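You operate a simulated robot arm through the tools that you are given. There is no shell and no other tool. Be economical: measure what you need, move in short steps, check, and stop when the job is done.

Carry out the task below with a simulated two-armed robot. There is one attempt and no reset: what you move stays moved.

Task
Fetch the box marked "filters" from the fourth shelf from the bottom of the blue rack and set it on the open patch of the steel bench. Fetch the grey round nut and set it on the green disc. Lift the binder cover open. Any order will do. Set down upright: box.

The check looks at the end state, three seconds after you hand in, the way a careful person would. Anything else that was tipped, shoved, dropped, spilled or broken makes it a failure. Lids that push on must go on centred and level and be pressed home; caps that screw on are set level and turned clockwise until they are tight.

Robot
Two 7-joint arms with two-finger parallel grippers on one trunk, on a base that drives. Base frame: it is fixed to the floor where the robot stands at the start and does not move with it; the origin is under the middle of the robot, x ahead of it, y to its left, z up. Readings come in cm, degrees, newtons and seconds.
The left shoulder is at the start at [5, 16.1, 109.8], the right one opposite. With the tool pointing down near the work surface each hand reaches from about 10 to 44 cm from the robot's upright axis, wherever it stands, measured 20 degrees to its own side. Places, roughly: binder cover [-510, 180, 90]; green disc [-175, 25, 50]; grey round nut (5x5x2 cm) [-10, -140, 90]; open patch of the steel bench [-120, 330, 80]. Payload 3.43 kg a hand.
The TCP of each hand is the grasp point between the finger pads, 3 cm short of the fingertips. In the tool frame z runs along the fingers and y along their closing line. The gripper opens to 9.4 cm. The fingers are 2.8 cm wide and 1 cm thick; the gripper's body (5 by 9.6 cm) begins 5.5 cm behind the TCP.
Orientation is that of the tool frame in the base frame, as a unit quaternion [w, x, y, z]. With the fingers straight down and closing along the base's y, the tool's x points along the base's -x, its y along +y and its z along -z.

Tools
- The arms move only by the tool play_rows. It takes "left_targets", "right_targets" or both (then of equal length, played together; a hand with none holds still); each is a list of rows, each a list of 3 entries, a list of its own where there are three numbers: the shift along the base's x, y, z in cm, then the turn, a rotation vector about the base's x, y, z in degrees, then the opening, from 0 (shut) to 1 (fully open). In form: [[[dx, dy, dz], [ax, ay, az], gripper], ...]. A call has 1 to 20 rows; each row is the pose to reach, as a shift and turn from the pose commanded when the call began. Each row takes 0.2 s and may step no farther than 5 cm and 8.6 degrees from the row before; otherwise, or with a gripper value out of range, the whole call is refused. Where a pose cannot be reached the arm comes as near as it can. A force on the tool above 40 N (or 10 N above the force at the start of the call, whichever is more), or a blocked arm, ends the call early, and 0.2 s more pass. Each finger travels about 4.5 cm/s and halts on what it meets, pressing with about 43 N; the grip force reading is that of the motor and also rises with nothing between the fingers. The clock runs only during rows and for 0.2 s after the last one: add rows that repeat a pose to give the fingers time. It gives the time, the measured TCP pose, the force on the tool (base axes), the opening and the grip force at its end, in the units of the frame above (readings bear some noise), with the torque about the TCP (base axes, N m) and any sound that the robot's microphone picked up, and new pictures: "pictures" is both (left out), scene, wrist or none (wrist: the cameras of the hands that moved).
- Cameras (640 x 400 px; columns grow to the right, rows downward): "scene" is now at [10.76, 4.75, 128.1]; the picture's right is [0.56, -0.83, 0.00], its down [-0.02, -0.01, -1.00] and it looks along [0.83, 0.56, -0.03] (base axes); focal length 214 px, centre (320, 200). "left" rides on the left gripper at [7.6, -1.4, -10.2] in its tool frame; the picture's right is [0.18, 0.98, 0.00], its down [-0.75, 0.14, -0.64] and it looks along [-0.63, 0.12, 0.77] (tool axes); focal length 243 px, centre (320, 200). "right" rides on the right gripper at [7.6, 1.4, -10.3] in its tool frame; the picture's right is [-0.18, 0.98, 0.00], its down [-0.75, -0.14, -0.64] and it looks along [-0.63, -0.12, 0.77] (tool axes); focal length 243 px, centre (320, 200). There is no depth. A picture from a camera that has moved, and an enlarged one, comes with that camera's place and axes in the base frame and with its lens. The place of the scene camera against the robot may be out by one fixed shift of up to 1.2 cm in any direction.
- lift_body(by): slides the trunk up (or, below 0, down) by that many cm; the arms and the scene camera ride with it, the base frame stays. It gives what a move gives, with no picture.
- roll_base(legs): drives the robot by 1 to 6 legs, each [ahead, left, turn to the left] in cm, cm and degrees, along the robot's own axes; the way and the turn of a leg run together, so that a leg with both is an arc; at most 150 cm and 180 degrees a leg. The arms and the cameras ride along, it lands a little off, and it stops where it bumps. It gives what a move gives, and a new picture of the scene camera.
- turn_head(pan, tilt): turns the head with the scene camera to pan (to the left, within 80 degrees either way) and tilt (down, from -29 to 69), counted from straight ahead of the robot. It gives what a move gives, and a new picture of the scene camera.
- zoom(camera, box): a new picture of the part [left, top, right, bottom] of that camera's present view, enlarged. It takes no simulated time.
- hand_in(): hands the job in; it is judged then, once.

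Work in short steps. Places have to be worked out from the pictures, the camera data and where the tool is seen: move nearer, look again, correct. Check each grasp and each placing, and mend what went wrong. You have 165 turns and 260 pictures in all, those below and enlarged ones among them. Open the grippers and draw the arms clear of the work before you hand the job in, unless the task says otherwise; then end with one line.

The tools are called after "Call:" by a JSON object that holds its "name" and its "arguments". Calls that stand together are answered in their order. play_rows: Moves the arms, as the interface text tells. Its arguments: {"type":"object","properties":{"left_targets":{"type":"array","items":{"type":"array"}},"right_targets":{"type":"array","items":{"type":"array"}},"pictures":{"type":"string","enum":["both","scene","wrist","none"]}},"required":[]} The other tools are called the same way: lift_body (by) slides the trunk up or down; roll_base (legs) drives the base; turn_head (pan, tilt) turns the head that bears the scene camera; zoom (camera, box) takes an enlarged picture of a part of a camera's view; hand_in () hands the job in.

At the start:

```text
t: 0.0
left_tool_pos: [25.6, 37.78, 99.9]
left_tool_rot: [0.0, -0.001, 1.0, -0.002]
left_wrist_force: [0.7, 0.0, -0.8]
left_wrist_torque: [0.01, -0.01, 0.0]
left_finger_gap: 9.4
left_grasp_force: 0.1
right_tool_pos: [28.36, 1.25, 114.87]
right_tool_rot: [0.0, 0.0, 1.0, -0.001]
right_wrist_force: [-1.0, 0.9, 0.3]
right_wrist_torque: [0.0, -0.02, 0.02]
right_finger_gap: 9.4
right_grasp_force: 0.0
trunk travel left (down, up): [-12.5, 14.2]
robot x, y, heading: [0.43, -0.19, -0.0]
head pan, tilt: [33.9, 1.5]
```

scene: 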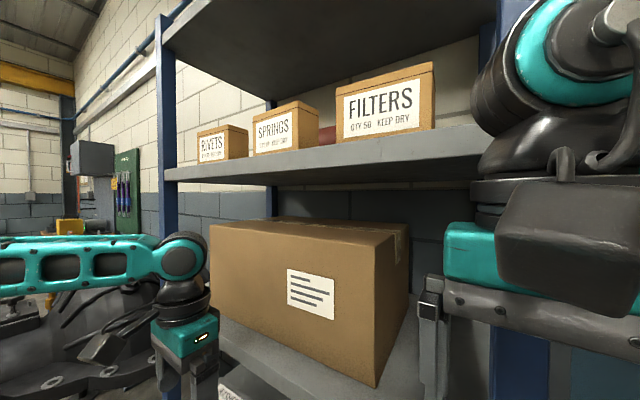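
right: 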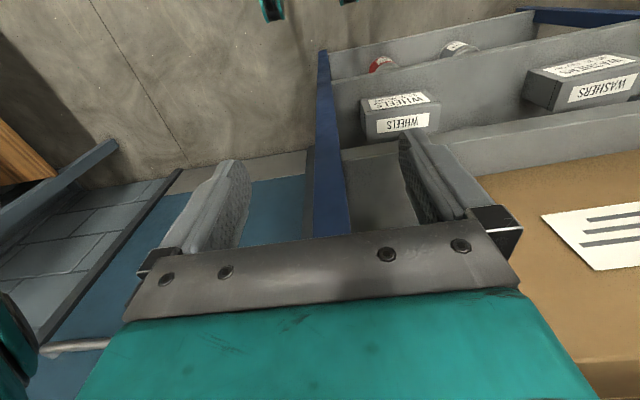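
left: 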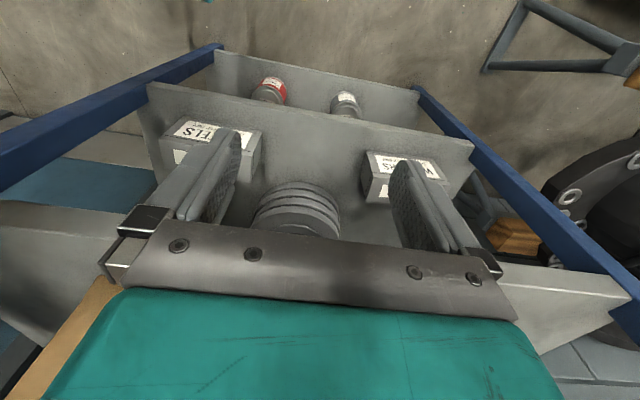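

The filters box is visible on a shelf ahead-left. I look around with the head to locate it and count the shelves.

Call:
{"name": "turn_head", "arguments": {"pan": 25, "tilt": -5}}

Call:
{"name": "turn_head", "arguments": {"pan": 25, "tilt": 45}}

Call:
{"name": "turn_head", "arguments": {"pan": -60, "tilt": 20}}

Call:
{"name": "turn_head", "arguments": {"pan": 80, "tilt": 20}}

```text
t: 0.7
left_tool_pos: [25.58, 37.84, 99.93]
left_tool_rot: [0.0, -0.001, 1.0, -0.001]
left_wrist_force: [0.6, -0.3, -0.6]
left_wrist_torque: [0.02, 0.01, 0.03]
left_finger_gap: 9.36
left_grasp_force: 0.1
right_tool_pos: [28.23, 1.25, 114.95]
right_tool_rot: [0.0, 0.0, 1.0, 0.0]
right_wrist_force: [0.0, -0.3, -0.6]
right_wrist_torque: [-0.02, -0.01, 0.03]
right_finger_gap: 9.41
right_grasp_force: 0.0
trunk travel left (down, up): [-12.5, 14.2]
robot x, y, heading: [0.14, -0.28, 0.1]
head pan, tilt: [25.0, -5.0]
camera scene: at [11.17, 3.39, 129.1], right [0.42, -0.91, 0.0], down [0.08, 0.04, -1.0], along [0.9, 0.42, 0.09], focal length 214 px, centre (320, 200)
```

scene: 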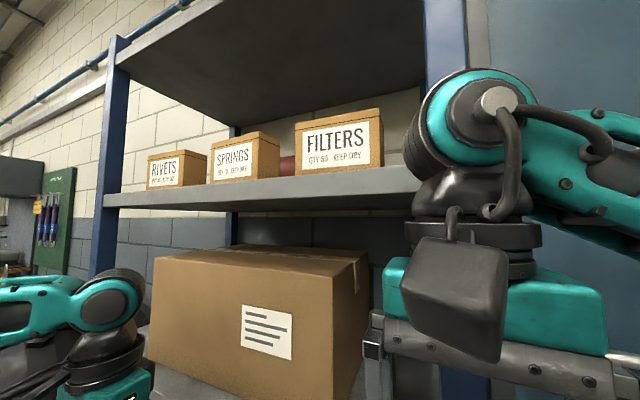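

```text
t: 1.9
left_tool_pos: [25.68, 37.84, 100.11]
left_tool_rot: [-0.001, -0.001, 1.0, -0.001]
left_wrist_force: [0.1, 0.1, 0.1]
left_wrist_torque: [0.01, 0.03, -0.01]
left_finger_gap: 9.39
left_grasp_force: 0.0
right_tool_pos: [28.28, 1.24, 114.95]
right_tool_rot: [0.001, 0.0, 1.0, 0.0]
right_wrist_force: [0.1, 0.8, 0.3]
right_wrist_torque: [-0.01, -0.05, -0.07]
right_finger_gap: 9.44
right_grasp_force: 0.1
trunk travel left (down, up): [-12.5, 14.2]
robot x, y, heading: [-0.2, -0.15, 0.1]
head pan, tilt: [25.0, 45.0]
camera scene: at [10.61, 3.13, 121.24], right [0.42, -0.91, 0.0], down [-0.64, -0.3, -0.71], along [0.64, 0.3, -0.71], focal length 214 px, centre (320, 200)
```

scene: 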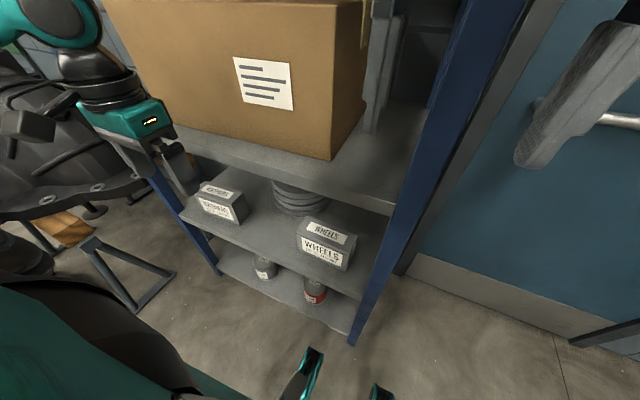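

```text
t: 3.5
left_tool_pos: [25.72, 37.9, 100.09]
left_tool_rot: [-0.001, -0.001, 1.0, 0.0]
left_wrist_force: [-1.3, -0.7, 0.0]
left_wrist_torque: [0.01, 0.0, -0.01]
left_finger_gap: 9.42
left_grasp_force: 0.1
right_tool_pos: [28.33, 1.36, 114.97]
right_tool_rot: [0.0, 0.0, 1.0, 0.0]
right_wrist_force: [-0.1, 0.3, 0.7]
right_wrist_torque: [-0.03, 0.0, 0.0]
right_finger_gap: 9.36
right_grasp_force: 0.0
trunk travel left (down, up): [-12.5, 14.2]
robot x, y, heading: [-0.26, -0.48, 0.0]
head pan, tilt: [-60.0, 20.0]
camera scene: at [7.9, -8.37, 125.1], right [-0.87, -0.5, 0.0], down [-0.17, 0.3, -0.94], along [0.47, -0.81, -0.34], focal length 214 px, centre (320, 200)
```

scene: 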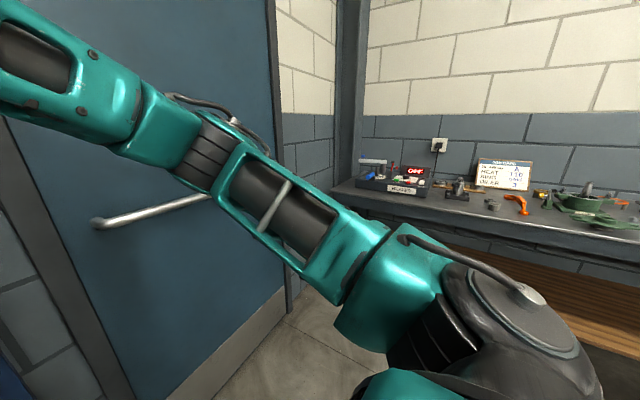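

```text
t: 5.7
left_tool_pos: [25.55, 37.87, 99.99]
left_tool_rot: [-0.001, -0.001, 1.0, -0.001]
left_wrist_force: [0.6, 0.3, -1.5]
left_wrist_torque: [0.0, 0.04, 0.03]
left_finger_gap: 9.42
left_grasp_force: 0.1
right_tool_pos: [28.32, 1.31, 115.05]
right_tool_rot: [0.0, 0.0, 1.0, 0.0]
right_wrist_force: [-0.2, 0.5, 0.1]
right_wrist_torque: [-0.02, 0.02, 0.01]
right_finger_gap: 9.41
right_grasp_force: 0.0
trunk travel left (down, up): [-12.5, 14.2]
robot x, y, heading: [0.32, -0.11, -0.1]
head pan, tilt: [80.0, 20.0]
camera scene: at [4.86, 8.86, 125.1], right [0.98, -0.17, 0.0], down [-0.06, -0.34, -0.94], along [0.16, 0.93, -0.34], focal length 214 px, centre (320, 200)
```

scene: 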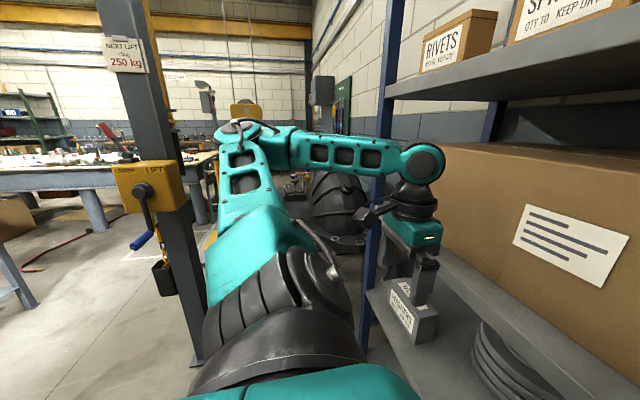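

Shelf 4 looks to be at about z 135 with its front edge at about x 38. I raise the trunk for a parallax view and to see over the shelf lip.

Call:
{"name": "lift_body", "arguments": {"by": 14}}

Call:
{"name": "turn_head", "arguments": {"pan": 20, "tilt": 5}}

Call:
{"name": "zoom", "arguments": {"camera": "scene", "box": [220, 100, 420, 225]}}

```text
t: 7.4
left_tool_pos: [25.61, 37.85, 114.02]
left_tool_rot: [-0.001, -0.001, 1.0, -0.001]
left_wrist_force: [-0.4, -0.3, 0.2]
left_wrist_torque: [0.01, 0.03, 0.0]
left_finger_gap: 9.42
left_grasp_force: 0.1
right_tool_pos: [28.31, 1.3, 129.01]
right_tool_rot: [0.0, 0.001, 1.0, 0.001]
right_wrist_force: [0.2, 0.6, 0.6]
right_wrist_torque: [-0.01, -0.02, 0.02]
right_finger_gap: 9.4
right_grasp_force: 0.1
trunk travel left (down, up): [-26.5, 0.2]
robot x, y, heading: [-0.3, -0.15, -0.1]
head pan, tilt: [80.0, 20.0]
```

```text
t: 8.7
left_tool_pos: [25.71, 37.85, 114.07]
left_tool_rot: [-0.001, 0.0, 1.0, -0.001]
left_wrist_force: [-0.1, 0.1, -0.4]
left_wrist_torque: [-0.02, -0.03, -0.02]
left_finger_gap: 9.39
left_grasp_force: 0.2
right_tool_pos: [28.32, 1.34, 129.03]
right_tool_rot: [-0.001, 0.001, 1.0, 0.0]
right_wrist_force: [1.0, -0.8, 0.8]
right_wrist_torque: [0.01, 0.04, 0.01]
right_finger_gap: 9.43
right_grasp_force: 0.0
trunk travel left (down, up): [-26.5, 0.2]
robot x, y, heading: [0.07, 0.31, 0.0]
head pan, tilt: [20.0, 5.0]
camera scene: at [11.87, 2.84, 141.54], right [0.34, -0.94, 0.0], down [-0.08, -0.03, -1.0], along [0.94, 0.34, -0.09], focal length 214 px, centre (320, 200)
```

scene: 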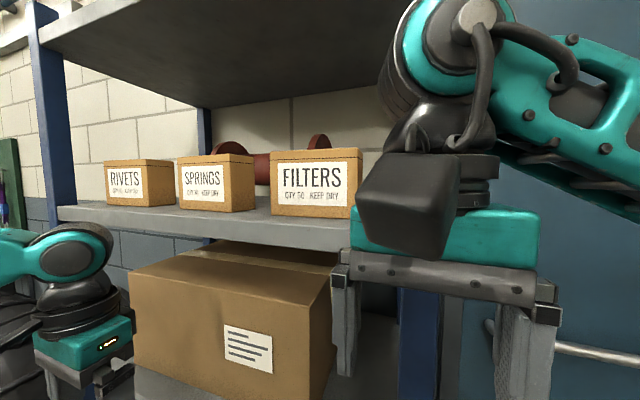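

```text
3.20 times, centred on (320, 162) of scene
camera zoom: at [11.87, 2.84, 141.54], right [0.34, -0.94, 0.0], down [-0.08, -0.03, -1.0], along [0.94, 0.34, -0.09], focal length 686 px, centre (320, 320)
```

zoom: 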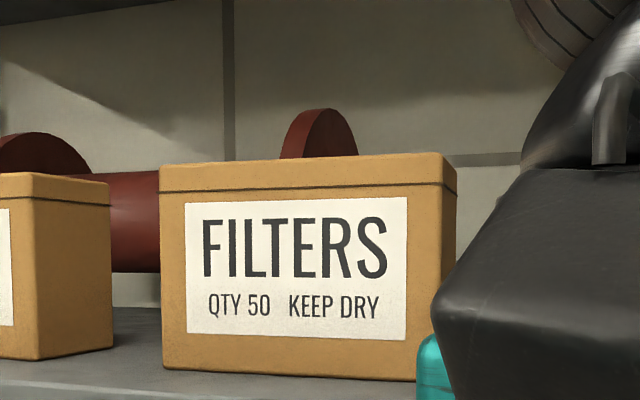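

Box front at x≈43, y≈8–23, z≈135–146. I clear the right arm to the side and bring the left hand up in front of the box, so its wrist camera can see the box's depth.

Call:
{"name": "play_rows", "arguments": {"right_targets": [[[0, -5, 0], [0, 0, 0], 1], [[0, -10, 0], [0, 0, 0], 1], [[0, -15, 0], [0, 0, 0], 1], [[0, -20, 0], [0, 0, 0], 1], [[0, -25, 0], [0, 0, 0], 1], [[0, -25, 0], [0, 0, 0], 1], [[0, -25, 0], [0, 0, 0], 1], [[0, -25, 0], [0, 0, 0], 1], [[0, -25, 0], [0, 0, 0], 1], [[0, -25, 0], [0, 0, 0], 1], [[0, -25, 0], [0, 0, 0], 1], [[0, -25, 0], [0, 0, 0], 1], [[0, -25, 0], [0, 0, 0], 1]], "left_targets": [[[0, 0, 5], [0, 0, 0], 1], [[0, 0, 10], [0, 0, 0], 1], [[0, 0, 15], [0, 0, 0], 1], [[0, 0, 20], [0, 0, 0], 1], [[0, 0, 25], [0, 0, 0], 1], [[0, 0, 30], [0, 0, 0], 1], [[0, 0, 35], [0, 0, 0], 1], [[0, 0, 40], [0, 0, 0], 1], [[0, -5, 40], [0, 0, 0], 1], [[0, -10, 40], [0, 0, 0], 1], [[0, -15, 40], [0, 0, 0], 1], [[0, -20, 40], [0, 0, 0], 1], [[0, -20, 40], [0, 0, 0], 1]]}}

```text
t: 11.5
left_tool_pos: [25.08, 19.18, 145.25]
left_tool_rot: [0.001, -0.001, 1.0, -0.002]
left_wrist_force: [0.3, 0.1, 0.8]
left_wrist_torque: [-0.02, 0.0, -0.03]
left_finger_gap: 9.38
left_grasp_force: 0.0
left hand out of reach, approached as far as the arm can: row 7, 8, 9, 10, 11, 12, 13
right_tool_pos: [28.2, -23.47, 129.15]
right_tool_rot: [-0.001, 0.0, 1.0, 0.0]
right_wrist_force: [-0.1, -0.4, 0.1]
right_wrist_torque: [0.01, -0.01, 0.01]
right_finger_gap: 9.41
right_grasp_force: 0.2
trunk travel left (down, up): [-26.5, 0.2]
robot x, y, heading: [0.15, 0.09, 0.1]
head pan, tilt: [20.0, 5.0]
camera scene: at [11.86, 2.86, 141.54], right [0.34, -0.94, 0.0], down [-0.08, -0.03, -1.0], along [0.94, 0.34, -0.09], focal length 214 px, centre (320, 200)
camera right: at [20.54, -21.93, 139.55], right [0.18, 0.98, 0.0], down [0.75, -0.14, 0.64], along [0.63, -0.12, -0.77], focal length 243 px, centre (320, 200)
camera left: at [17.46, 17.75, 155.45], right [-0.19, 0.98, 0.0], down [0.75, 0.14, 0.64], along [0.63, 0.12, -0.77], focal length 243 px, centre (320, 200)
```

scene: 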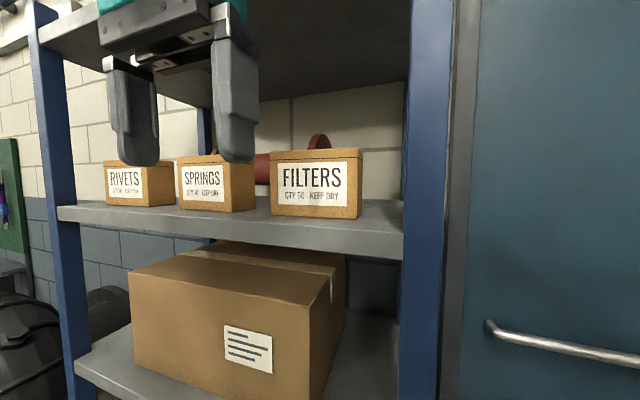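
right: 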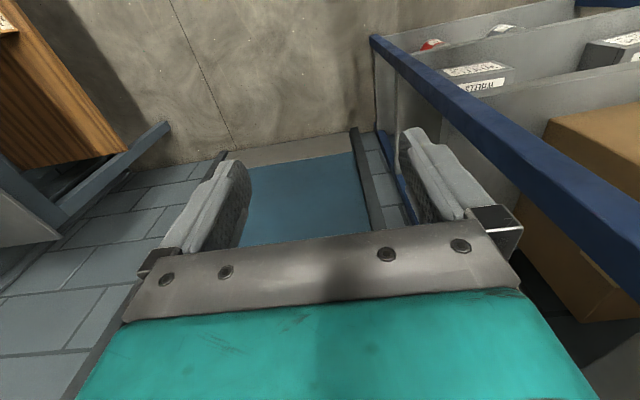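
left: 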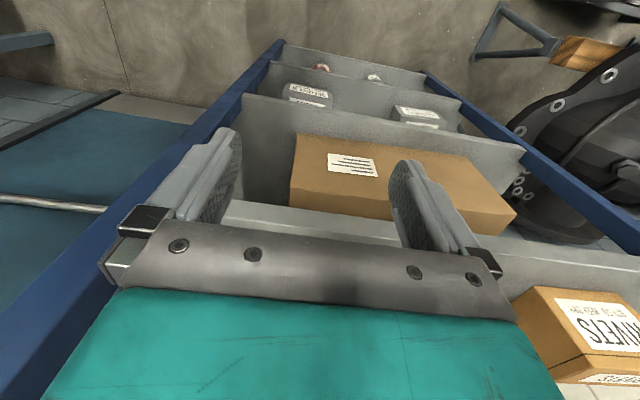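

The top-down pose runs out of reach near z 145 here. I drive a little to the right so that the head camera can see the box's right side and its depth.

Call:
{"name": "roll_base", "arguments": {"legs": [[-5, -12, 0]]}}

Call:
{"name": "turn_head", "arguments": {"pan": 28, "tilt": 5}}

Call:
{"name": "zoom", "arguments": {"camera": "scene", "box": [220, 100, 420, 225]}}

```text
t: 13.2
left_tool_pos: [20.14, 7.35, 145.19]
left_tool_rot: [0.001, -0.001, 1.0, -0.003]
left_wrist_force: [-0.9, -0.7, -0.8]
left_wrist_torque: [0.03, -0.04, 0.0]
left_finger_gap: 9.39
left_grasp_force: 0.1
right_tool_pos: [23.16, -35.4, 129.33]
right_tool_rot: [0.0, 0.0, 1.0, 0.0]
right_wrist_force: [0.1, 0.5, -0.3]
right_wrist_torque: [0.0, -0.03, 0.02]
right_finger_gap: 9.42
right_grasp_force: 0.0
trunk travel left (down, up): [-26.5, 0.2]
robot x, y, heading: [-4.93, -12.06, -0.1]
head pan, tilt: [20.0, 5.0]
camera scene: at [6.83, -9.01, 141.54], right [0.34, -0.94, 0.0], down [-0.08, -0.03, -1.0], along [0.94, 0.34, -0.09], focal length 214 px, centre (320, 200)
```

scene: 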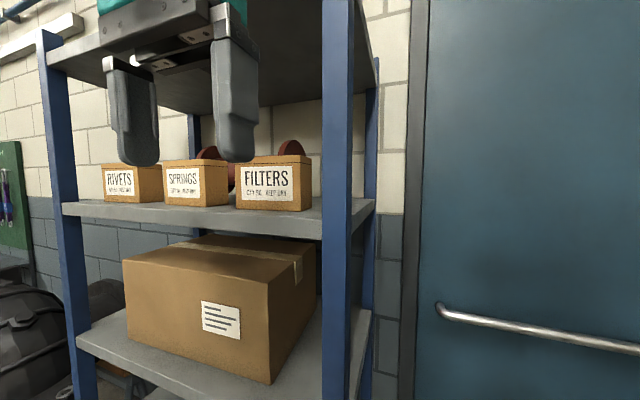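

```text
t: 13.8
left_tool_pos: [20.06, 7.39, 145.2]
left_tool_rot: [0.001, -0.001, 1.0, -0.002]
left_wrist_force: [0.0, -0.9, 0.6]
left_wrist_torque: [-0.01, 0.01, 0.01]
left_finger_gap: 9.42
left_grasp_force: 0.0
right_tool_pos: [23.26, -35.15, 129.21]
right_tool_rot: [-0.001, 0.0, 1.0, -0.001]
right_wrist_force: [-0.7, 0.8, -0.2]
right_wrist_torque: [0.01, -0.01, -0.02]
right_finger_gap: 9.4
right_grasp_force: 0.1
trunk travel left (down, up): [-26.5, 0.2]
robot x, y, heading: [-4.94, -11.69, -0.0]
head pan, tilt: [28.0, 5.0]
camera scene: at [6.33, -7.8, 141.54], right [0.47, -0.88, 0.0], down [-0.08, -0.04, -1.0], along [0.88, 0.47, -0.09], focal length 214 px, centre (320, 200)
```

scene: 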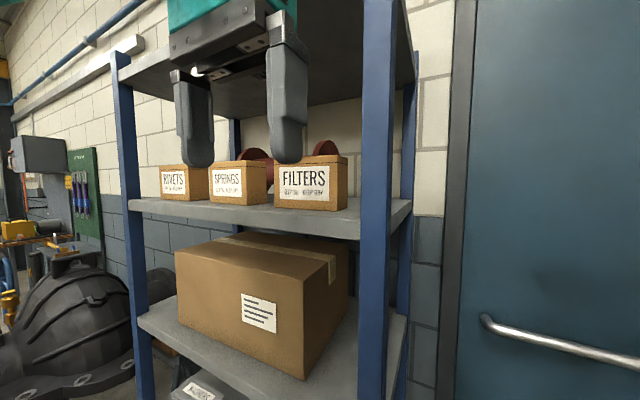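

```text
3.20 times, centred on (320, 162) of scene
camera zoom: at [6.33, -7.8, 141.54], right [0.47, -0.88, 0.0], down [-0.08, -0.04, -1.0], along [0.88, 0.47, -0.09], focal length 686 px, centre (320, 320)
```

zoom: 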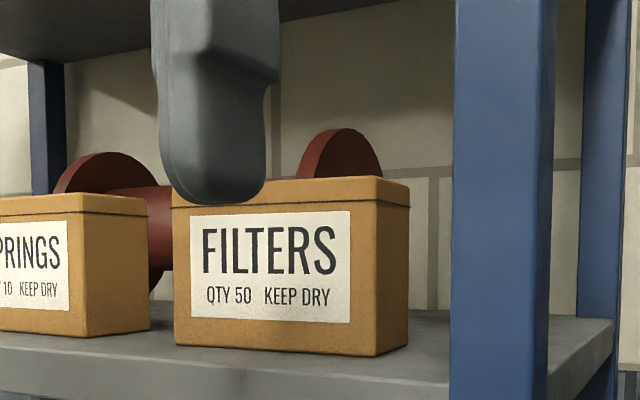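

Box found: x 42–48 (about 6 deep), y 8–22, z 136–146; so it must be gripped across its depth, fingers coming from above or from up-left. I back off and test the left hand's reach with a yawed and tilted tool in free air.

Call:
{"name": "roll_base", "arguments": {"legs": [[-30, 0, 0]]}}

Call:
{"name": "play_rows", "arguments": {"left_targets": [[[0, 2, -2], [0, 0, 8.2], 1], [[0, 4, -4], [0, 0, 16.4], 1], [[0, 6, -6], [0, 0, 24.6], 1], [[0, 8, -8], [0, 0, 32.8], 1], [[0, 10, -10], [0, 0, 41], 1], [[0, 12, -10], [0, 0, 49.2], 1], [[0, 14, -10], [0, 0, 57.4], 1], [[0, 14, -10], [0, 0, 65.6], 1], [[0, 14, -10], [0, 0, 73.8], 1], [[0, 14, -10], [0, 0, 82], 1], [[0, 14, -10], [0, 0, 90], 1], [[0, 14, -10], [0, 0, 90], 1]], "pictures": "none"}}

Call:
{"name": "play_rows", "arguments": {"left_targets": [[[2, 0, 2], [-8, 0, 0], 1], [[4, 0, 4], [-16, 0, 0], 1], [[6, 0, 6], [-24, 0, 0], 1], [[8, 0, 8], [-32, 0, 0], 1], [[10, 0, 10], [-40, 0, 0], 1], [[12, 0, 12], [-45, 0, 0], 1], [[14, 0, 12], [-45, 0, 0], 1], [[14, 0, 12], [-45, 0, 0], 1]], "pictures": "none"}}

```text
t: 15.9
left_tool_pos: [-9.88, 7.36, 145.22]
left_tool_rot: [0.001, 0.001, 1.0, -0.002]
left_wrist_force: [-0.5, -0.4, 0.2]
left_wrist_torque: [-0.02, 0.03, 0.02]
left_finger_gap: 9.42
left_grasp_force: 0.0
right_tool_pos: [-6.74, -35.26, 129.33]
right_tool_rot: [0.0, 0.001, 1.0, -0.001]
right_wrist_force: [0.2, 0.6, -1.0]
right_wrist_torque: [0.01, 0.01, 0.02]
right_finger_gap: 9.42
right_grasp_force: 0.1
trunk travel left (down, up): [-26.5, 0.2]
robot x, y, heading: [-34.86, -11.77, -0.1]
head pan, tilt: [28.0, 5.0]
camera scene: at [-23.6, -7.81, 141.54], right [0.47, -0.88, 0.0], down [-0.08, -0.04, -1.0], along [0.88, 0.47, -0.09], focal length 214 px, centre (320, 200)
```

scene: 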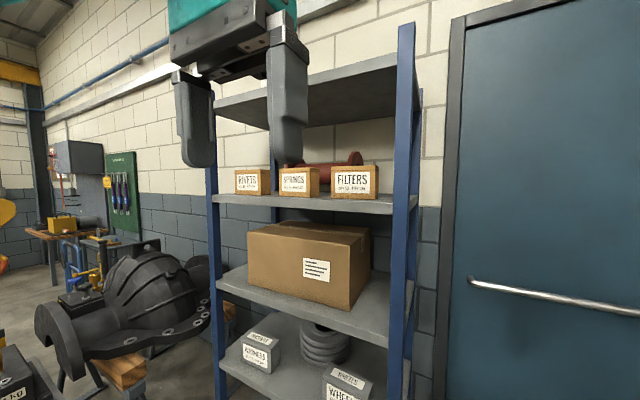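

```text
t: 18.5
left_tool_pos: [-9.7, 21.17, 135.29]
left_tool_rot: [-0.002, 0.707, -0.707, 0.001]
left_wrist_force: [-0.6, 0.1, -0.3]
left_wrist_torque: [-0.04, 0.0, 0.01]
left_finger_gap: 9.41
left_grasp_force: 0.1
right_tool_pos: [-6.67, -35.22, 129.12]
right_tool_rot: [0.0, 0.001, 1.0, -0.001]
right_wrist_force: [-0.1, -0.2, -0.1]
right_wrist_torque: [-0.01, 0.01, 0.0]
right_finger_gap: 9.4
right_grasp_force: 0.1
trunk travel left (down, up): [-26.5, 0.2]
robot x, y, heading: [-34.89, -11.79, -0.1]
head pan, tilt: [28.0, 5.0]
```

```text
t: 20.3
left_tool_pos: [4.05, 21.31, 147.12]
left_tool_rot: [0.268, 0.655, -0.652, 0.273]
left_wrist_force: [-0.9, 0.6, -0.2]
left_wrist_torque: [0.0, 0.0, 0.02]
left_finger_gap: 9.39
left_grasp_force: 0.0
left hand out of reach, approached as far as the arm can: row 7, 8
right_tool_pos: [-6.89, -35.3, 129.27]
right_tool_rot: [-0.001, 0.001, 1.0, 0.0]
right_wrist_force: [0.4, 0.1, 0.6]
right_wrist_torque: [-0.03, -0.01, -0.01]
right_finger_gap: 9.41
right_grasp_force: 0.0
trunk travel left (down, up): [-26.5, 0.2]
robot x, y, heading: [-34.88, -11.66, -0.2]
head pan, tilt: [28.0, 5.0]
```

The 45° tilt reaches well. I move the TCP toward the robot's middle to see how far and high it reaches there.

Call:
{"name": "play_rows", "arguments": {"left_targets": [[[0, -5, 0], [0, 0, 0], 1], [[0, -10, 0], [0, 0, 0], 1], [[0, -15, 0], [0, 0, 0], 1], [[0, -18, 2], [0, 0, 0], 1], [[0, -18, 4], [0, 0, 0], 1], [[0, -18, 6], [0, 0, 0], 1], [[2, -18, 6], [0, 0, 0], 1], [[4, -18, 6], [0, 0, 0], 1], [[6, -18, 6], [0, 0, 0], 1], [[6, -18, 6], [0, 0, 0], 1]], "pictures": "both"}}

```text
t: 22.5
left_tool_pos: [7.36, 4.12, 150.29]
left_tool_rot: [0.268, 0.654, -0.654, 0.271]
left_wrist_force: [-0.8, 0.1, -0.3]
left_wrist_torque: [0.03, -0.02, -0.01]
left_finger_gap: 9.4
left_grasp_force: 0.1
left hand out of reach, approached as far as the arm can: row 6, 7, 8, 9, 10
right_tool_pos: [-6.87, -35.28, 129.2]
right_tool_rot: [0.0, 0.001, 1.0, 0.001]
right_wrist_force: [-1.0, -0.5, -0.1]
right_wrist_torque: [0.04, 0.0, 0.0]
right_finger_gap: 9.36
right_grasp_force: 0.2
trunk travel left (down, up): [-26.5, 0.2]
robot x, y, heading: [-34.72, -12.1, 0.0]
head pan, tilt: [28.0, 5.0]
camera scene: at [-23.64, -7.83, 141.55], right [0.47, -0.88, 0.0], down [-0.08, -0.04, -1.0], along [0.88, 0.47, -0.09], focal length 214 px, centre (320, 200)
camera left: at [8.62, 5.98, 163.0], right [-0.98, -0.13, 0.13], down [-0.14, 0.99, -0.08], along [-0.11, -0.09, -0.99], focal length 243 px, centre (320, 200)
```

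scene: 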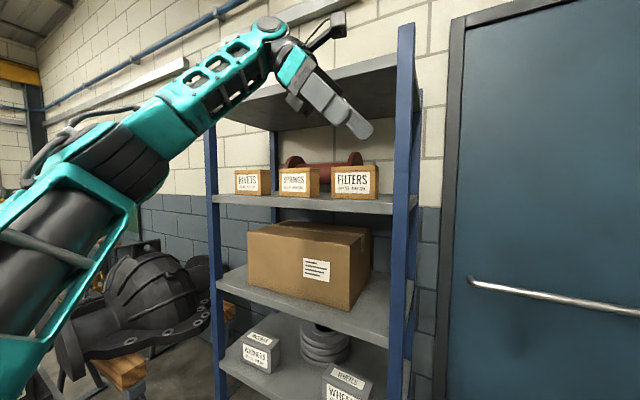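
left: 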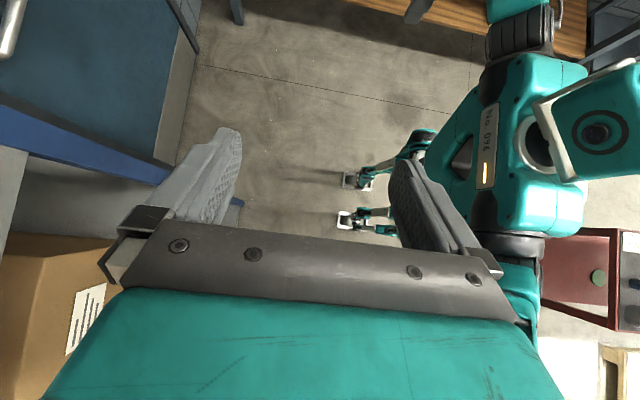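

Reach is fine here (TCP 42 ahead, z 150). I set the entry height (z≈146.5, hand to the left of the box in the gap) and drive closer, stopping short of the rack to check.

Call:
{"name": "play_rows", "arguments": {"left_targets": [[[0, 3, -2], [0, 0, 0], 1], [[-1, 6.4, -3.7], [0, 0, 0], 1], [[-1, 6.4, -3.7], [0, 0, 0], 1]], "pictures": "none"}}

Call:
{"name": "roll_base", "arguments": {"legs": [[0, 15.8, 0], [22, 0, 0]]}}

Call:
{"name": "turn_head", "arguments": {"pan": 20, "tilt": 0}}

Call:
{"name": "zoom", "arguments": {"camera": "left", "box": [0, 0, 640, 400]}}

```text
t: 23.3
left_tool_pos: [6.68, 10.53, 146.57]
left_tool_rot: [0.269, 0.654, -0.654, 0.27]
left_wrist_force: [-0.1, -0.1, -0.3]
left_wrist_torque: [0.0, 0.0, 0.0]
left_finger_gap: 9.39
left_grasp_force: 0.0
right_tool_pos: [-6.63, -35.27, 129.25]
right_tool_rot: [-0.001, 0.002, 1.0, 0.0]
right_wrist_force: [0.5, 0.6, 0.2]
right_wrist_torque: [0.04, 0.03, -0.05]
right_finger_gap: 9.4
right_grasp_force: 0.1
trunk travel left (down, up): [-26.5, 0.2]
robot x, y, heading: [-35.04, -11.51, -0.2]
head pan, tilt: [28.0, 5.0]
```

```text
t: 26.6
left_tool_pos: [29.01, 26.81, 146.55]
left_tool_rot: [0.269, 0.655, -0.652, 0.271]
left_wrist_force: [0.4, -0.4, -0.4]
left_wrist_torque: [0.01, -0.01, 0.0]
left_finger_gap: 9.39
left_grasp_force: 0.0
right_tool_pos: [15.87, -19.18, 129.18]
right_tool_rot: [-0.001, -0.001, 1.0, 0.0]
right_wrist_force: [-0.1, 0.1, -0.4]
right_wrist_torque: [0.01, 0.04, 0.0]
right_finger_gap: 9.4
right_grasp_force: 0.0
trunk travel left (down, up): [-26.5, 0.2]
robot x, y, heading: [-12.54, 4.09, 0.1]
head pan, tilt: [28.0, 5.0]
camera scene: at [-1.03, 8.31, 141.53], right [0.47, -0.88, 0.0], down [-0.08, -0.04, -1.0], along [0.88, 0.47, -0.09], focal length 214 px, centre (320, 200)
```

scene: 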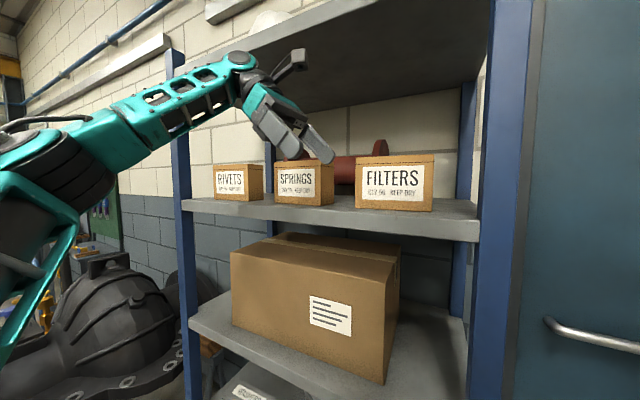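

```text
t: 27.3
left_tool_pos: [28.94, 26.87, 146.66]
left_tool_rot: [0.269, 0.655, -0.651, 0.272]
left_wrist_force: [0.3, -0.2, 0.3]
left_wrist_torque: [0.04, 0.01, 0.01]
left_finger_gap: 9.39
left_grasp_force: 0.1
right_tool_pos: [15.83, -19.0, 129.24]
right_tool_rot: [0.0, -0.001, 1.0, -0.001]
right_wrist_force: [0.1, 0.0, 0.6]
right_wrist_torque: [-0.03, 0.01, -0.04]
right_finger_gap: 9.39
right_grasp_force: 0.1
trunk travel left (down, up): [-26.5, 0.2]
robot x, y, heading: [-12.22, 4.26, 0.1]
head pan, tilt: [20.0, 0.0]
camera scene: at [-0.76, 7.08, 142.33], right [0.34, -0.94, 0.0], down [0.0, 0.0, -1.0], along [0.94, 0.34, 0.0], focal length 214 px, centre (320, 200)
```

scene: 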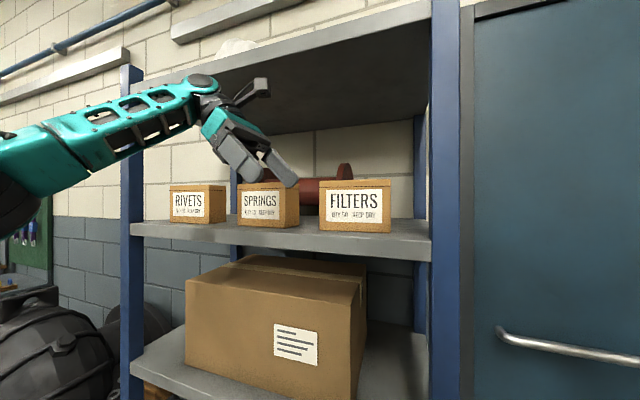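

```text
1.00 times, centred on (320, 200) of left (not enlarged: the box is as wide or as high as the picture)
camera zoom: at [30.33, 28.64, 159.21], right [-0.98, -0.14, 0.13], down [-0.15, 0.99, -0.08], along [-0.12, -0.09, -0.99], focal length 243 px, centre (320, 200)
```

zoom: 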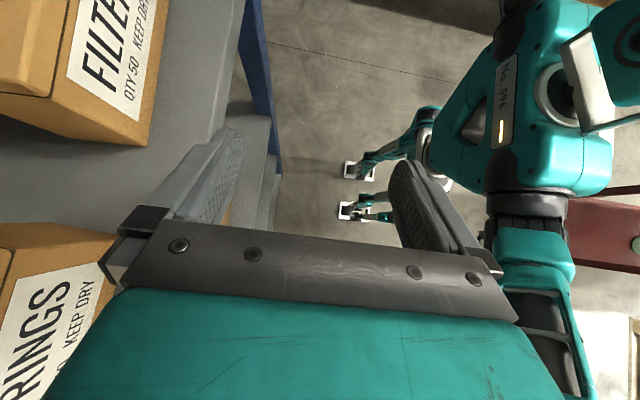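

The wrist camera sees both boxes from above. I enlarge that part to measure the box's corners more exactly.

Call:
{"name": "zoom", "arguments": {"camera": "left", "box": [0, 0, 256, 160]}}

Call:
{"name": "zoom", "arguments": {"camera": "scene", "box": [200, 100, 440, 250]}}

```text
2.50 times, centred on (128, 80) of left
camera zoom: at [30.33, 28.64, 159.21], right [-0.98, -0.14, 0.13], down [-0.15, 0.99, -0.08], along [-0.12, -0.09, -0.99], focal length 606 px, centre (800, 500)
```

zoom: 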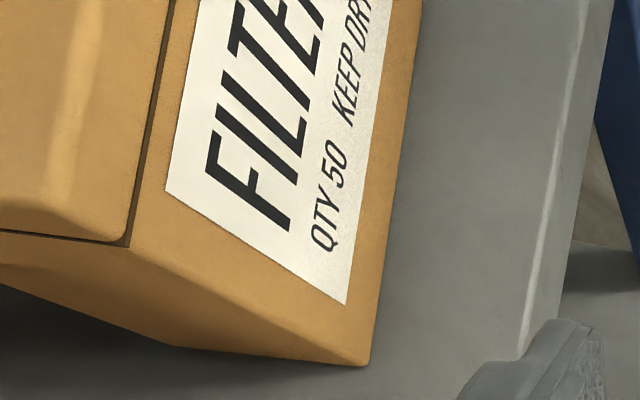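

```text
2.67 times, centred on (320, 175) of scene
camera zoom: at [-0.76, 7.08, 142.33], right [0.34, -0.94, 0.0], down [0.0, 0.0, -1.0], along [0.94, 0.34, 0.0], focal length 572 px, centre (320, 267)
```

zoom: 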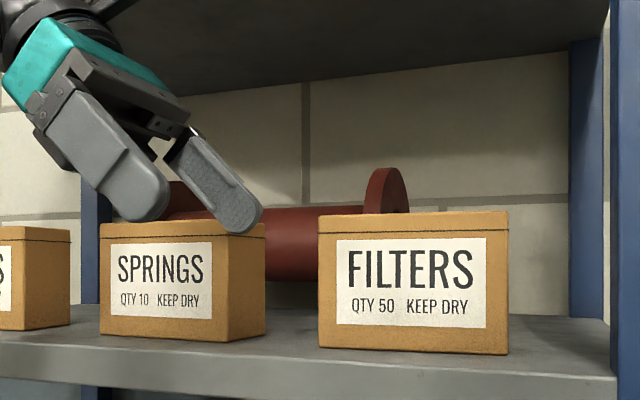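

Estimates agree: box x 43.5–49.8, left end y≈23.8, top z≈146.3. I nudge the hand left/up a little, then drive ahead so that the fingers enter the gap left of the box, straddling its x-range.

Call:
{"name": "play_rows", "arguments": {"left_targets": [[[1, 1, 0.8], [0, 0, 0], 1], [[2, 1.4, 0.8], [0, 0, 0], 1], [[2, 1.4, 0.8], [0, 0, 0], 1]], "pictures": "none"}}

Call:
{"name": "roll_base", "arguments": {"legs": [[15, 0, 0]]}}

Call:
{"name": "zoom", "arguments": {"camera": "left", "box": [0, 0, 640, 400]}}

```text
t: 28.1
left_tool_pos: [31.15, 28.11, 147.43]
left_tool_rot: [0.268, 0.655, -0.652, 0.272]
left_wrist_force: [0.1, 0.6, 0.0]
left_wrist_torque: [-0.05, 0.0, -0.05]
left_finger_gap: 9.43
left_grasp_force: 0.1
right_tool_pos: [15.84, -18.97, 129.13]
right_tool_rot: [0.0, -0.001, 1.0, 0.0]
right_wrist_force: [0.6, 0.3, -0.5]
right_wrist_torque: [0.0, -0.01, 0.02]
right_finger_gap: 9.4
right_grasp_force: 0.0
trunk travel left (down, up): [-26.5, 0.2]
robot x, y, heading: [-12.49, 4.23, -0.1]
head pan, tilt: [20.0, 0.0]
```

```text
t: 29.5
left_tool_pos: [46.36, 28.14, 147.36]
left_tool_rot: [0.269, 0.654, -0.653, 0.271]
left_wrist_force: [0.2, 0.3, -0.1]
left_wrist_torque: [-0.01, 0.02, 0.0]
left_finger_gap: 9.41
left_grasp_force: 0.1
right_tool_pos: [30.81, -19.15, 129.2]
right_tool_rot: [-0.001, 0.0, 1.0, 0.0]
right_wrist_force: [0.0, 0.3, -0.9]
right_wrist_torque: [0.01, -0.01, 0.01]
right_finger_gap: 9.4
right_grasp_force: 0.1
trunk travel left (down, up): [-26.5, 0.2]
robot x, y, heading: [2.56, 4.22, -0.0]
head pan, tilt: [20.0, 0.0]
camera scene: at [14.35, 7.07, 142.32], right [0.34, -0.94, 0.0], down [0.0, 0.0, -1.0], along [0.94, 0.34, 0.0], focal length 214 px, centre (320, 200)
```

scene: 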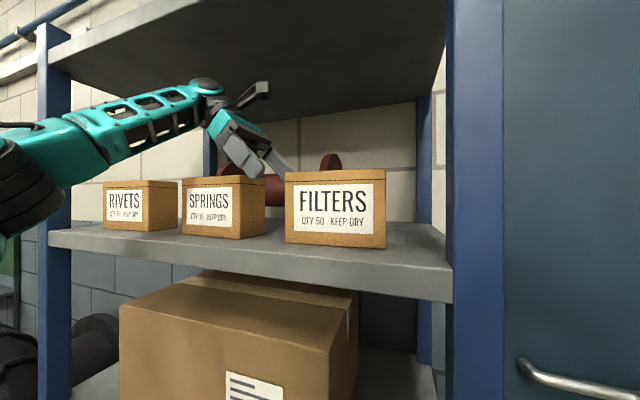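

```text
1.00 times, centred on (320, 200) of left (not enlarged: the box is as wide or as high as the picture)
camera zoom: at [47.71, 29.87, 159.99], right [-0.98, -0.13, 0.13], down [-0.14, 0.99, -0.08], along [-0.12, -0.09, -0.99], focal length 243 px, centre (320, 200)
```

zoom: 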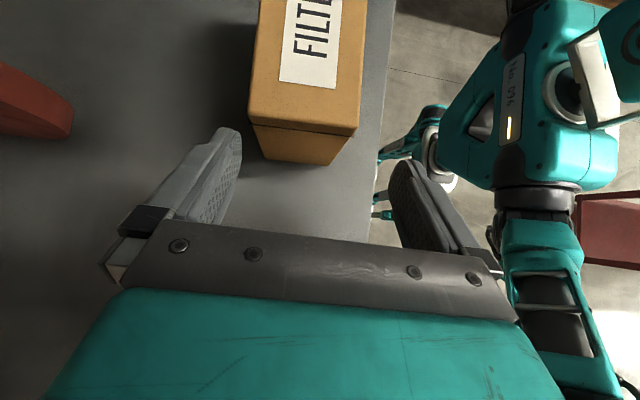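

The box lies between the open fingers; its centre is about 0.9 cm farther in x. I shift, then slide the fingers over the box diagonally without closing yet.

Call:
{"name": "play_rows", "arguments": {"left_targets": [[[0.9, 0, 0], [0, 0, 0], 1], [[0.9, -2, -1], [0, 0, 0], 1], [[0.9, -4, -2], [0, 0, 0], 1], [[0.9, -6, -3], [0, 0, 0], 1], [[0.9, -8.5, -4], [0, 0, 0], 1], [[0.9, -8.5, -4], [0, 0, 0], 1]]}}

```text
t: 30.9
left_tool_pos: [47.14, 19.48, 143.34]
left_tool_rot: [0.269, 0.655, -0.653, 0.271]
left_wrist_force: [0.2, 0.1, -0.1]
left_wrist_torque: [0.02, 0.02, 0.02]
left_finger_gap: 9.39
left_grasp_force: 0.0
right_tool_pos: [30.7, -19.05, 129.15]
right_tool_rot: [0.0, 0.0, 1.0, 0.0]
right_wrist_force: [0.4, 0.1, -0.4]
right_wrist_torque: [0.02, 0.0, 0.03]
right_finger_gap: 9.42
right_grasp_force: 0.1
trunk travel left (down, up): [-26.5, 0.2]
robot x, y, heading: [2.55, 4.46, 0.3]
head pan, tilt: [20.0, 0.0]
camera scene: at [14.25, 7.11, 142.33], right [0.34, -0.94, 0.0], down [0.0, 0.0, -1.0], along [0.94, 0.34, 0.0], focal length 214 px, centre (320, 200)
camera left: at [48.59, 21.38, 155.93], right [-0.98, -0.13, 0.13], down [-0.14, 0.99, -0.08], along [-0.12, -0.1, -0.99], focal length 243 px, centre (320, 200)
```

scene: 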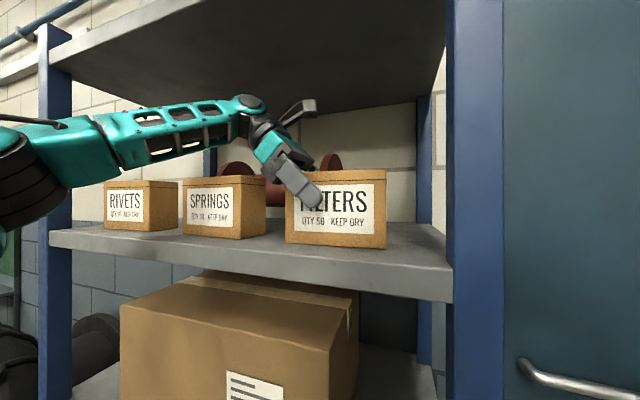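
left: 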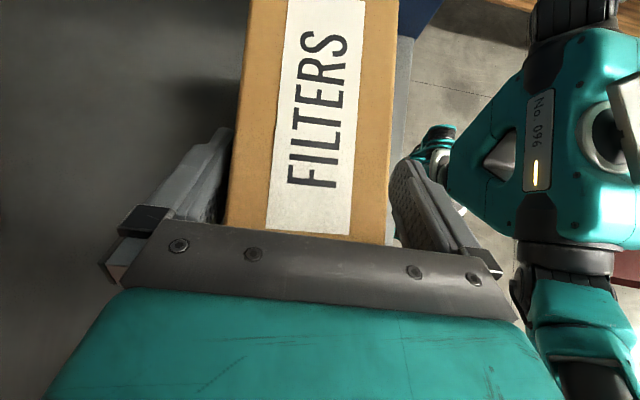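

The fingers straddle the box. Closing now.

Call:
{"name": "play_rows", "arguments": {"left_targets": [[[0, 0, 0], [0, 0, 0], 0.6], [[0, 0, 0], [0, 0, 0], 0.4], [[0, 0, 0], [0, 0, 0], 0], [[0, 0, 0], [0, 0, 0], 0], [[0, 0, 0], [0, 0, 0], 0], [[0, 0, 0], [0, 0, 0], 0]], "pictures": "wrist"}}

```text
t: 32.3
left_tool_pos: [47.16, 19.5, 143.38]
left_tool_rot: [0.269, 0.654, -0.653, 0.271]
left_wrist_force: [0.2, -0.5, 1.0]
left_wrist_torque: [-0.08, 0.1, 0.09]
left_finger_gap: 7.23
left_grasp_force: 43.1
right_tool_pos: [30.8, -19.12, 129.19]
right_tool_rot: [0.001, -0.001, 1.0, 0.0]
right_wrist_force: [-0.1, 1.0, -0.6]
right_wrist_torque: [-0.02, 0.01, 0.01]
right_finger_gap: 9.37
right_grasp_force: 0.0
trunk travel left (down, up): [-26.5, 0.2]
robot x, y, heading: [2.8, 4.11, -0.0]
head pan, tilt: [20.0, 0.0]
camera left: at [48.61, 21.37, 155.95], right [-0.98, -0.13, 0.13], down [-0.14, 0.99, -0.08], along [-0.12, -0.09, -0.99], focal length 243 px, centre (320, 200)
```

left: 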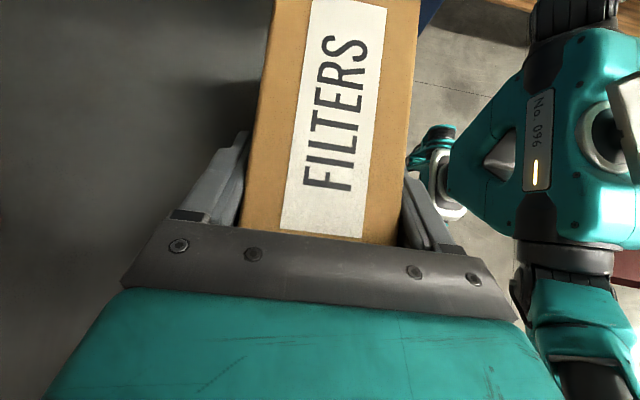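

Gripped at 7.2 cm, 43 N. I lift 3 cm straight up and check.

Call:
{"name": "play_rows", "arguments": {"left_targets": [[[0, 0, 1], [0, 0, 0], 0], [[0, 0, 2], [0, 0, 0], 0], [[0, 0, 3], [0, 0, 0], 0], [[0, 0, 4], [0, 0, 0], 0], [[0, 0, 4], [0, 0, 0], 0]], "pictures": "scene"}}

```text
t: 33.5
left_tool_pos: [47.32, 19.61, 147.33]
left_tool_rot: [0.269, 0.655, -0.652, 0.271]
left_wrist_force: [0.5, -0.5, -4.1]
left_wrist_torque: [0.13, -0.01, 0.0]
left_finger_gap: 7.2
left_grasp_force: 42.7
left hand out of reach, approached as far as the arm can: row 4
right_tool_pos: [30.86, -19.12, 129.29]
right_tool_rot: [-0.001, -0.001, 1.0, 0.0]
right_wrist_force: [-0.1, 0.2, 0.3]
right_wrist_torque: [-0.02, 0.01, -0.02]
right_finger_gap: 9.41
right_grasp_force: 0.0
trunk travel left (down, up): [-26.5, 0.2]
robot x, y, heading: [2.43, 4.08, 0.0]
head pan, tilt: [20.0, 0.0]
camera scene: at [14.38, 7.1, 142.31], right [0.34, -0.94, 0.0], down [0.0, 0.0, -1.0], along [0.94, 0.34, 0.0], focal length 214 px, centre (320, 200)
```

scene: 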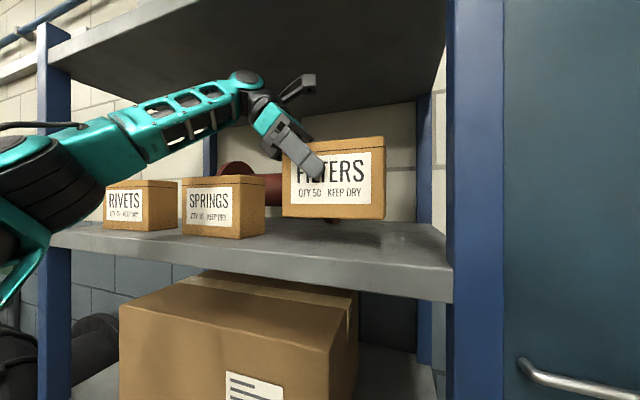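

The box is lifted level. I back the robot out of the rack and look around for a way to the bench.

Call:
{"name": "roll_base", "arguments": {"legs": [[-38, 0, 0]]}}

Call:
{"name": "turn_head", "arguments": {"pan": 75, "tilt": 25}}

Call:
{"name": "turn_head", "arguments": {"pan": -75, "tilt": 25}}

```text
t: 35.9
left_tool_pos: [9.0, 19.49, 147.52]
left_tool_rot: [0.269, 0.654, -0.653, 0.271]
left_wrist_force: [0.1, 0.1, -3.5]
left_wrist_torque: [0.08, 0.01, 0.01]
left_finger_gap: 7.21
left_grasp_force: 43.0
right_tool_pos: [-7.6, -19.16, 129.25]
right_tool_rot: [0.0, 0.001, 1.0, 0.0]
right_wrist_force: [-0.2, 0.4, 0.2]
right_wrist_torque: [-0.03, -0.01, 0.01]
right_finger_gap: 9.41
right_grasp_force: 0.1
trunk travel left (down, up): [-26.5, 0.2]
robot x, y, heading: [-35.4, 4.37, -0.3]
head pan, tilt: [20.0, 0.0]
camera scene: at [-23.95, 7.08, 142.33], right [0.34, -0.94, 0.0], down [0.0, 0.0, -1.0], along [0.94, 0.34, 0.0], focal length 214 px, centre (320, 200)
```

scene: 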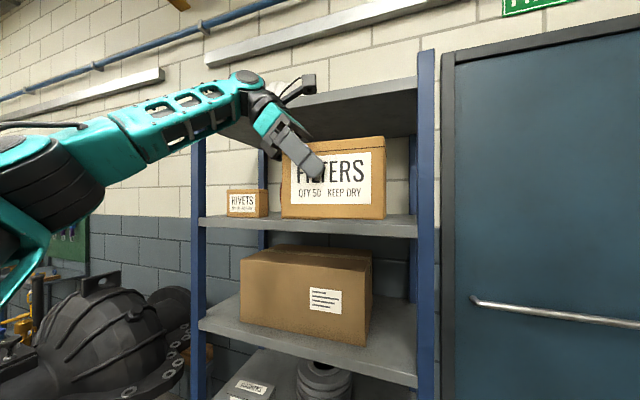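

```text
t: 37.2
left_tool_pos: [9.02, 19.51, 147.5]
left_tool_rot: [0.269, 0.654, -0.653, 0.271]
left_wrist_force: [0.2, 0.7, -3.9]
left_wrist_torque: [0.07, -0.03, -0.03]
left_finger_gap: 7.22
left_grasp_force: 43.3
right_tool_pos: [-7.39, -19.24, 129.24]
right_tool_rot: [0.0, 0.001, 1.0, 0.0]
right_wrist_force: [0.1, 0.2, -0.3]
right_wrist_torque: [0.01, -0.03, 0.0]
right_finger_gap: 9.4
right_grasp_force: 0.0
trunk travel left (down, up): [-26.5, 0.2]
robot x, y, heading: [-35.66, 4.45, 0.1]
head pan, tilt: [75.0, 25.0]
camera scene: at [-29.96, 12.91, 138.29], right [0.97, -0.26, 0.0], down [-0.11, -0.41, -0.91], along [0.24, 0.87, -0.42], focal length 214 px, centre (320, 200)
```

scene: 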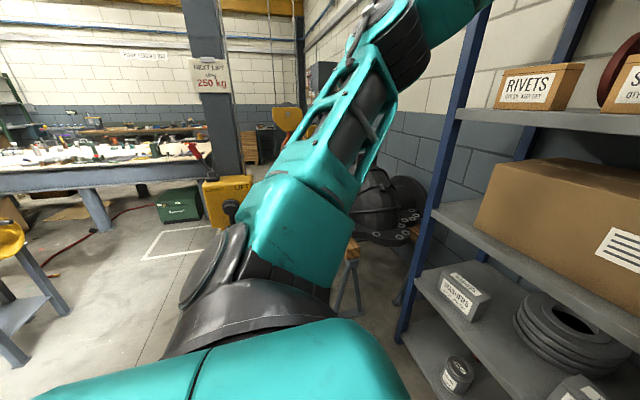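

```text
t: 39.5
left_tool_pos: [8.97, 19.47, 147.43]
left_tool_rot: [0.269, 0.654, -0.653, 0.271]
left_wrist_force: [0.3, 0.4, -2.3]
left_wrist_torque: [0.1, -0.01, -0.02]
left_finger_gap: 7.21
left_grasp_force: 42.8
right_tool_pos: [-7.42, -19.2, 129.15]
right_tool_rot: [0.0, 0.0, 1.0, 0.0]
right_wrist_force: [-0.8, -0.2, 0.1]
right_wrist_torque: [0.0, -0.01, 0.01]
right_finger_gap: 9.4
right_grasp_force: 0.1
trunk travel left (down, up): [-26.5, 0.2]
robot x, y, heading: [-35.71, 4.29, -0.0]
head pan, tilt: [-75.0, 25.0]
camera scene: at [-30.0, -4.88, 138.29], right [-0.97, -0.26, 0.0], down [-0.11, 0.41, -0.91], along [0.23, -0.88, -0.42], focal length 214 px, centre (320, 200)
```

scene: 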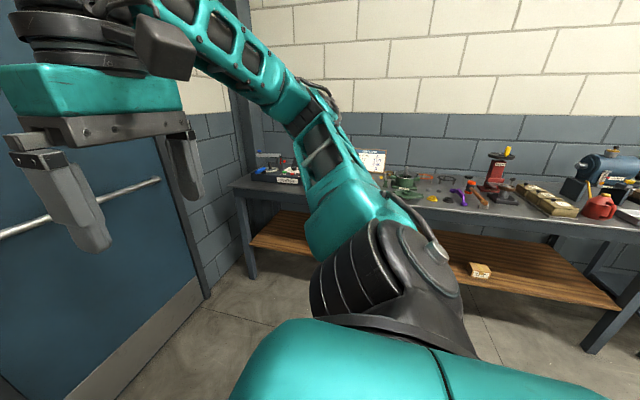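

Box held firmly. I draw the left hand in a bit, then turn the robot left in place to face the bench side.

Call:
{"name": "play_rows", "arguments": {"left_targets": [[[-4, 0, -3], [0, 0, 0], 0], [[-8, 0, -6], [0, 0, 0], 0], [[-12, 0, -9], [0, 0, 0], 0], [[-14, 0, -12], [0, 0, 0], 0], [[-16, 0, -15], [0, 0, 0], 0], [[-16, 0, -15], [0, 0, 0], 0]], "pictures": "none"}}

Call:
{"name": "turn_head", "arguments": {"pan": 0, "tilt": 20}}

Call:
{"name": "roll_base", "arguments": {"legs": [[0, 0, 105]]}}

```text
t: 40.9
left_tool_pos: [-6.81, 19.48, 132.33]
left_tool_rot: [0.269, 0.654, -0.653, 0.271]
left_wrist_force: [-0.1, 0.1, -3.4]
left_wrist_torque: [0.12, -0.01, 0.0]
left_finger_gap: 7.22
left_grasp_force: 43.1
right_tool_pos: [-7.47, -19.14, 129.17]
right_tool_rot: [0.0, 0.001, 1.0, 0.0]
right_wrist_force: [0.5, 0.7, -0.5]
right_wrist_torque: [0.03, 0.01, -0.04]
right_finger_gap: 9.39
right_grasp_force: 0.0
trunk travel left (down, up): [-26.5, 0.2]
robot x, y, heading: [-35.85, 4.52, -0.0]
head pan, tilt: [-75.0, 25.0]
```

```text
t: 42.4
left_tool_pos: [-6.89, 19.61, 132.58]
left_tool_rot: [0.269, 0.654, -0.653, 0.271]
left_wrist_force: [-0.2, 1.1, -4.7]
left_wrist_torque: [0.1, -0.04, 0.02]
left_finger_gap: 7.23
left_grasp_force: 42.7
right_tool_pos: [-7.53, -19.07, 129.25]
right_tool_rot: [0.0, 0.001, 1.0, 0.0]
right_wrist_force: [-0.2, 0.2, -0.1]
right_wrist_torque: [-0.03, -0.01, -0.05]
right_finger_gap: 9.38
right_grasp_force: 0.1
trunk travel left (down, up): [-26.5, 0.2]
robot x, y, heading: [-35.35, 4.19, -0.2]
head pan, tilt: [0.0, 20.0]
camera scene: at [-23.07, 3.99, 139.1], right [0.0, -1.0, 0.0], down [-0.34, 0.0, -0.94], along [0.94, 0.0, -0.34], focal length 214 px, centre (320, 200)
```

scene: 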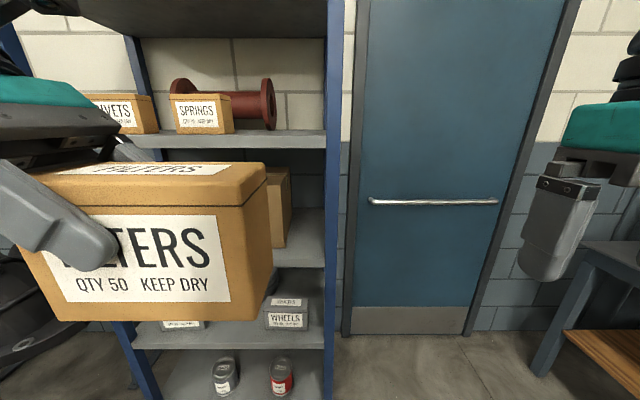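

```text
t: 47.2
left_tool_pos: [-57.4, 28.39, 132.55]
left_tool_rot: [-0.048, 0.917, 0.115, 0.379]
left_wrist_force: [-0.5, -0.1, -3.5]
left_wrist_torque: [-0.01, 0.1, 0.01]
left_finger_gap: 7.22
left_grasp_force: 43.1
right_tool_pos: [-19.87, 37.36, 129.13]
right_tool_rot: [0.0, 0.788, -0.615, 0.0]
right_wrist_force: [0.0, -0.3, -0.4]
right_wrist_torque: [0.0, -0.02, -0.02]
right_finger_gap: 9.39
right_grasp_force: 0.1
trunk travel left (down, up): [-26.5, 0.2]
robot x, y, heading: [-35.52, 4.15, 104.6]
head pan, tilt: [0.0, 20.0]
camera scene: at [-39.67, 16.94, 139.1], right [0.97, 0.24, 0.0], down [0.08, -0.33, -0.94], along [-0.23, 0.91, -0.34], focal length 214 px, centre (320, 200)
```

scene: 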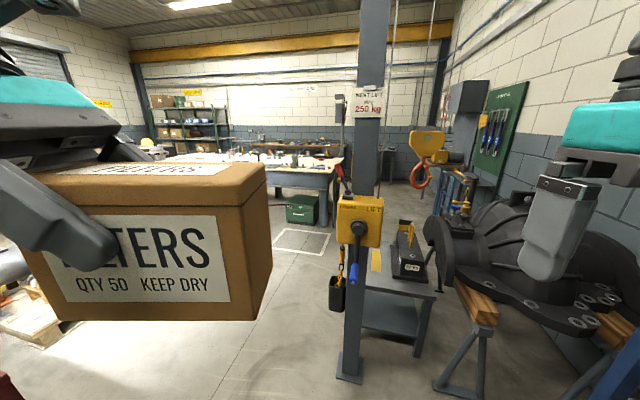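

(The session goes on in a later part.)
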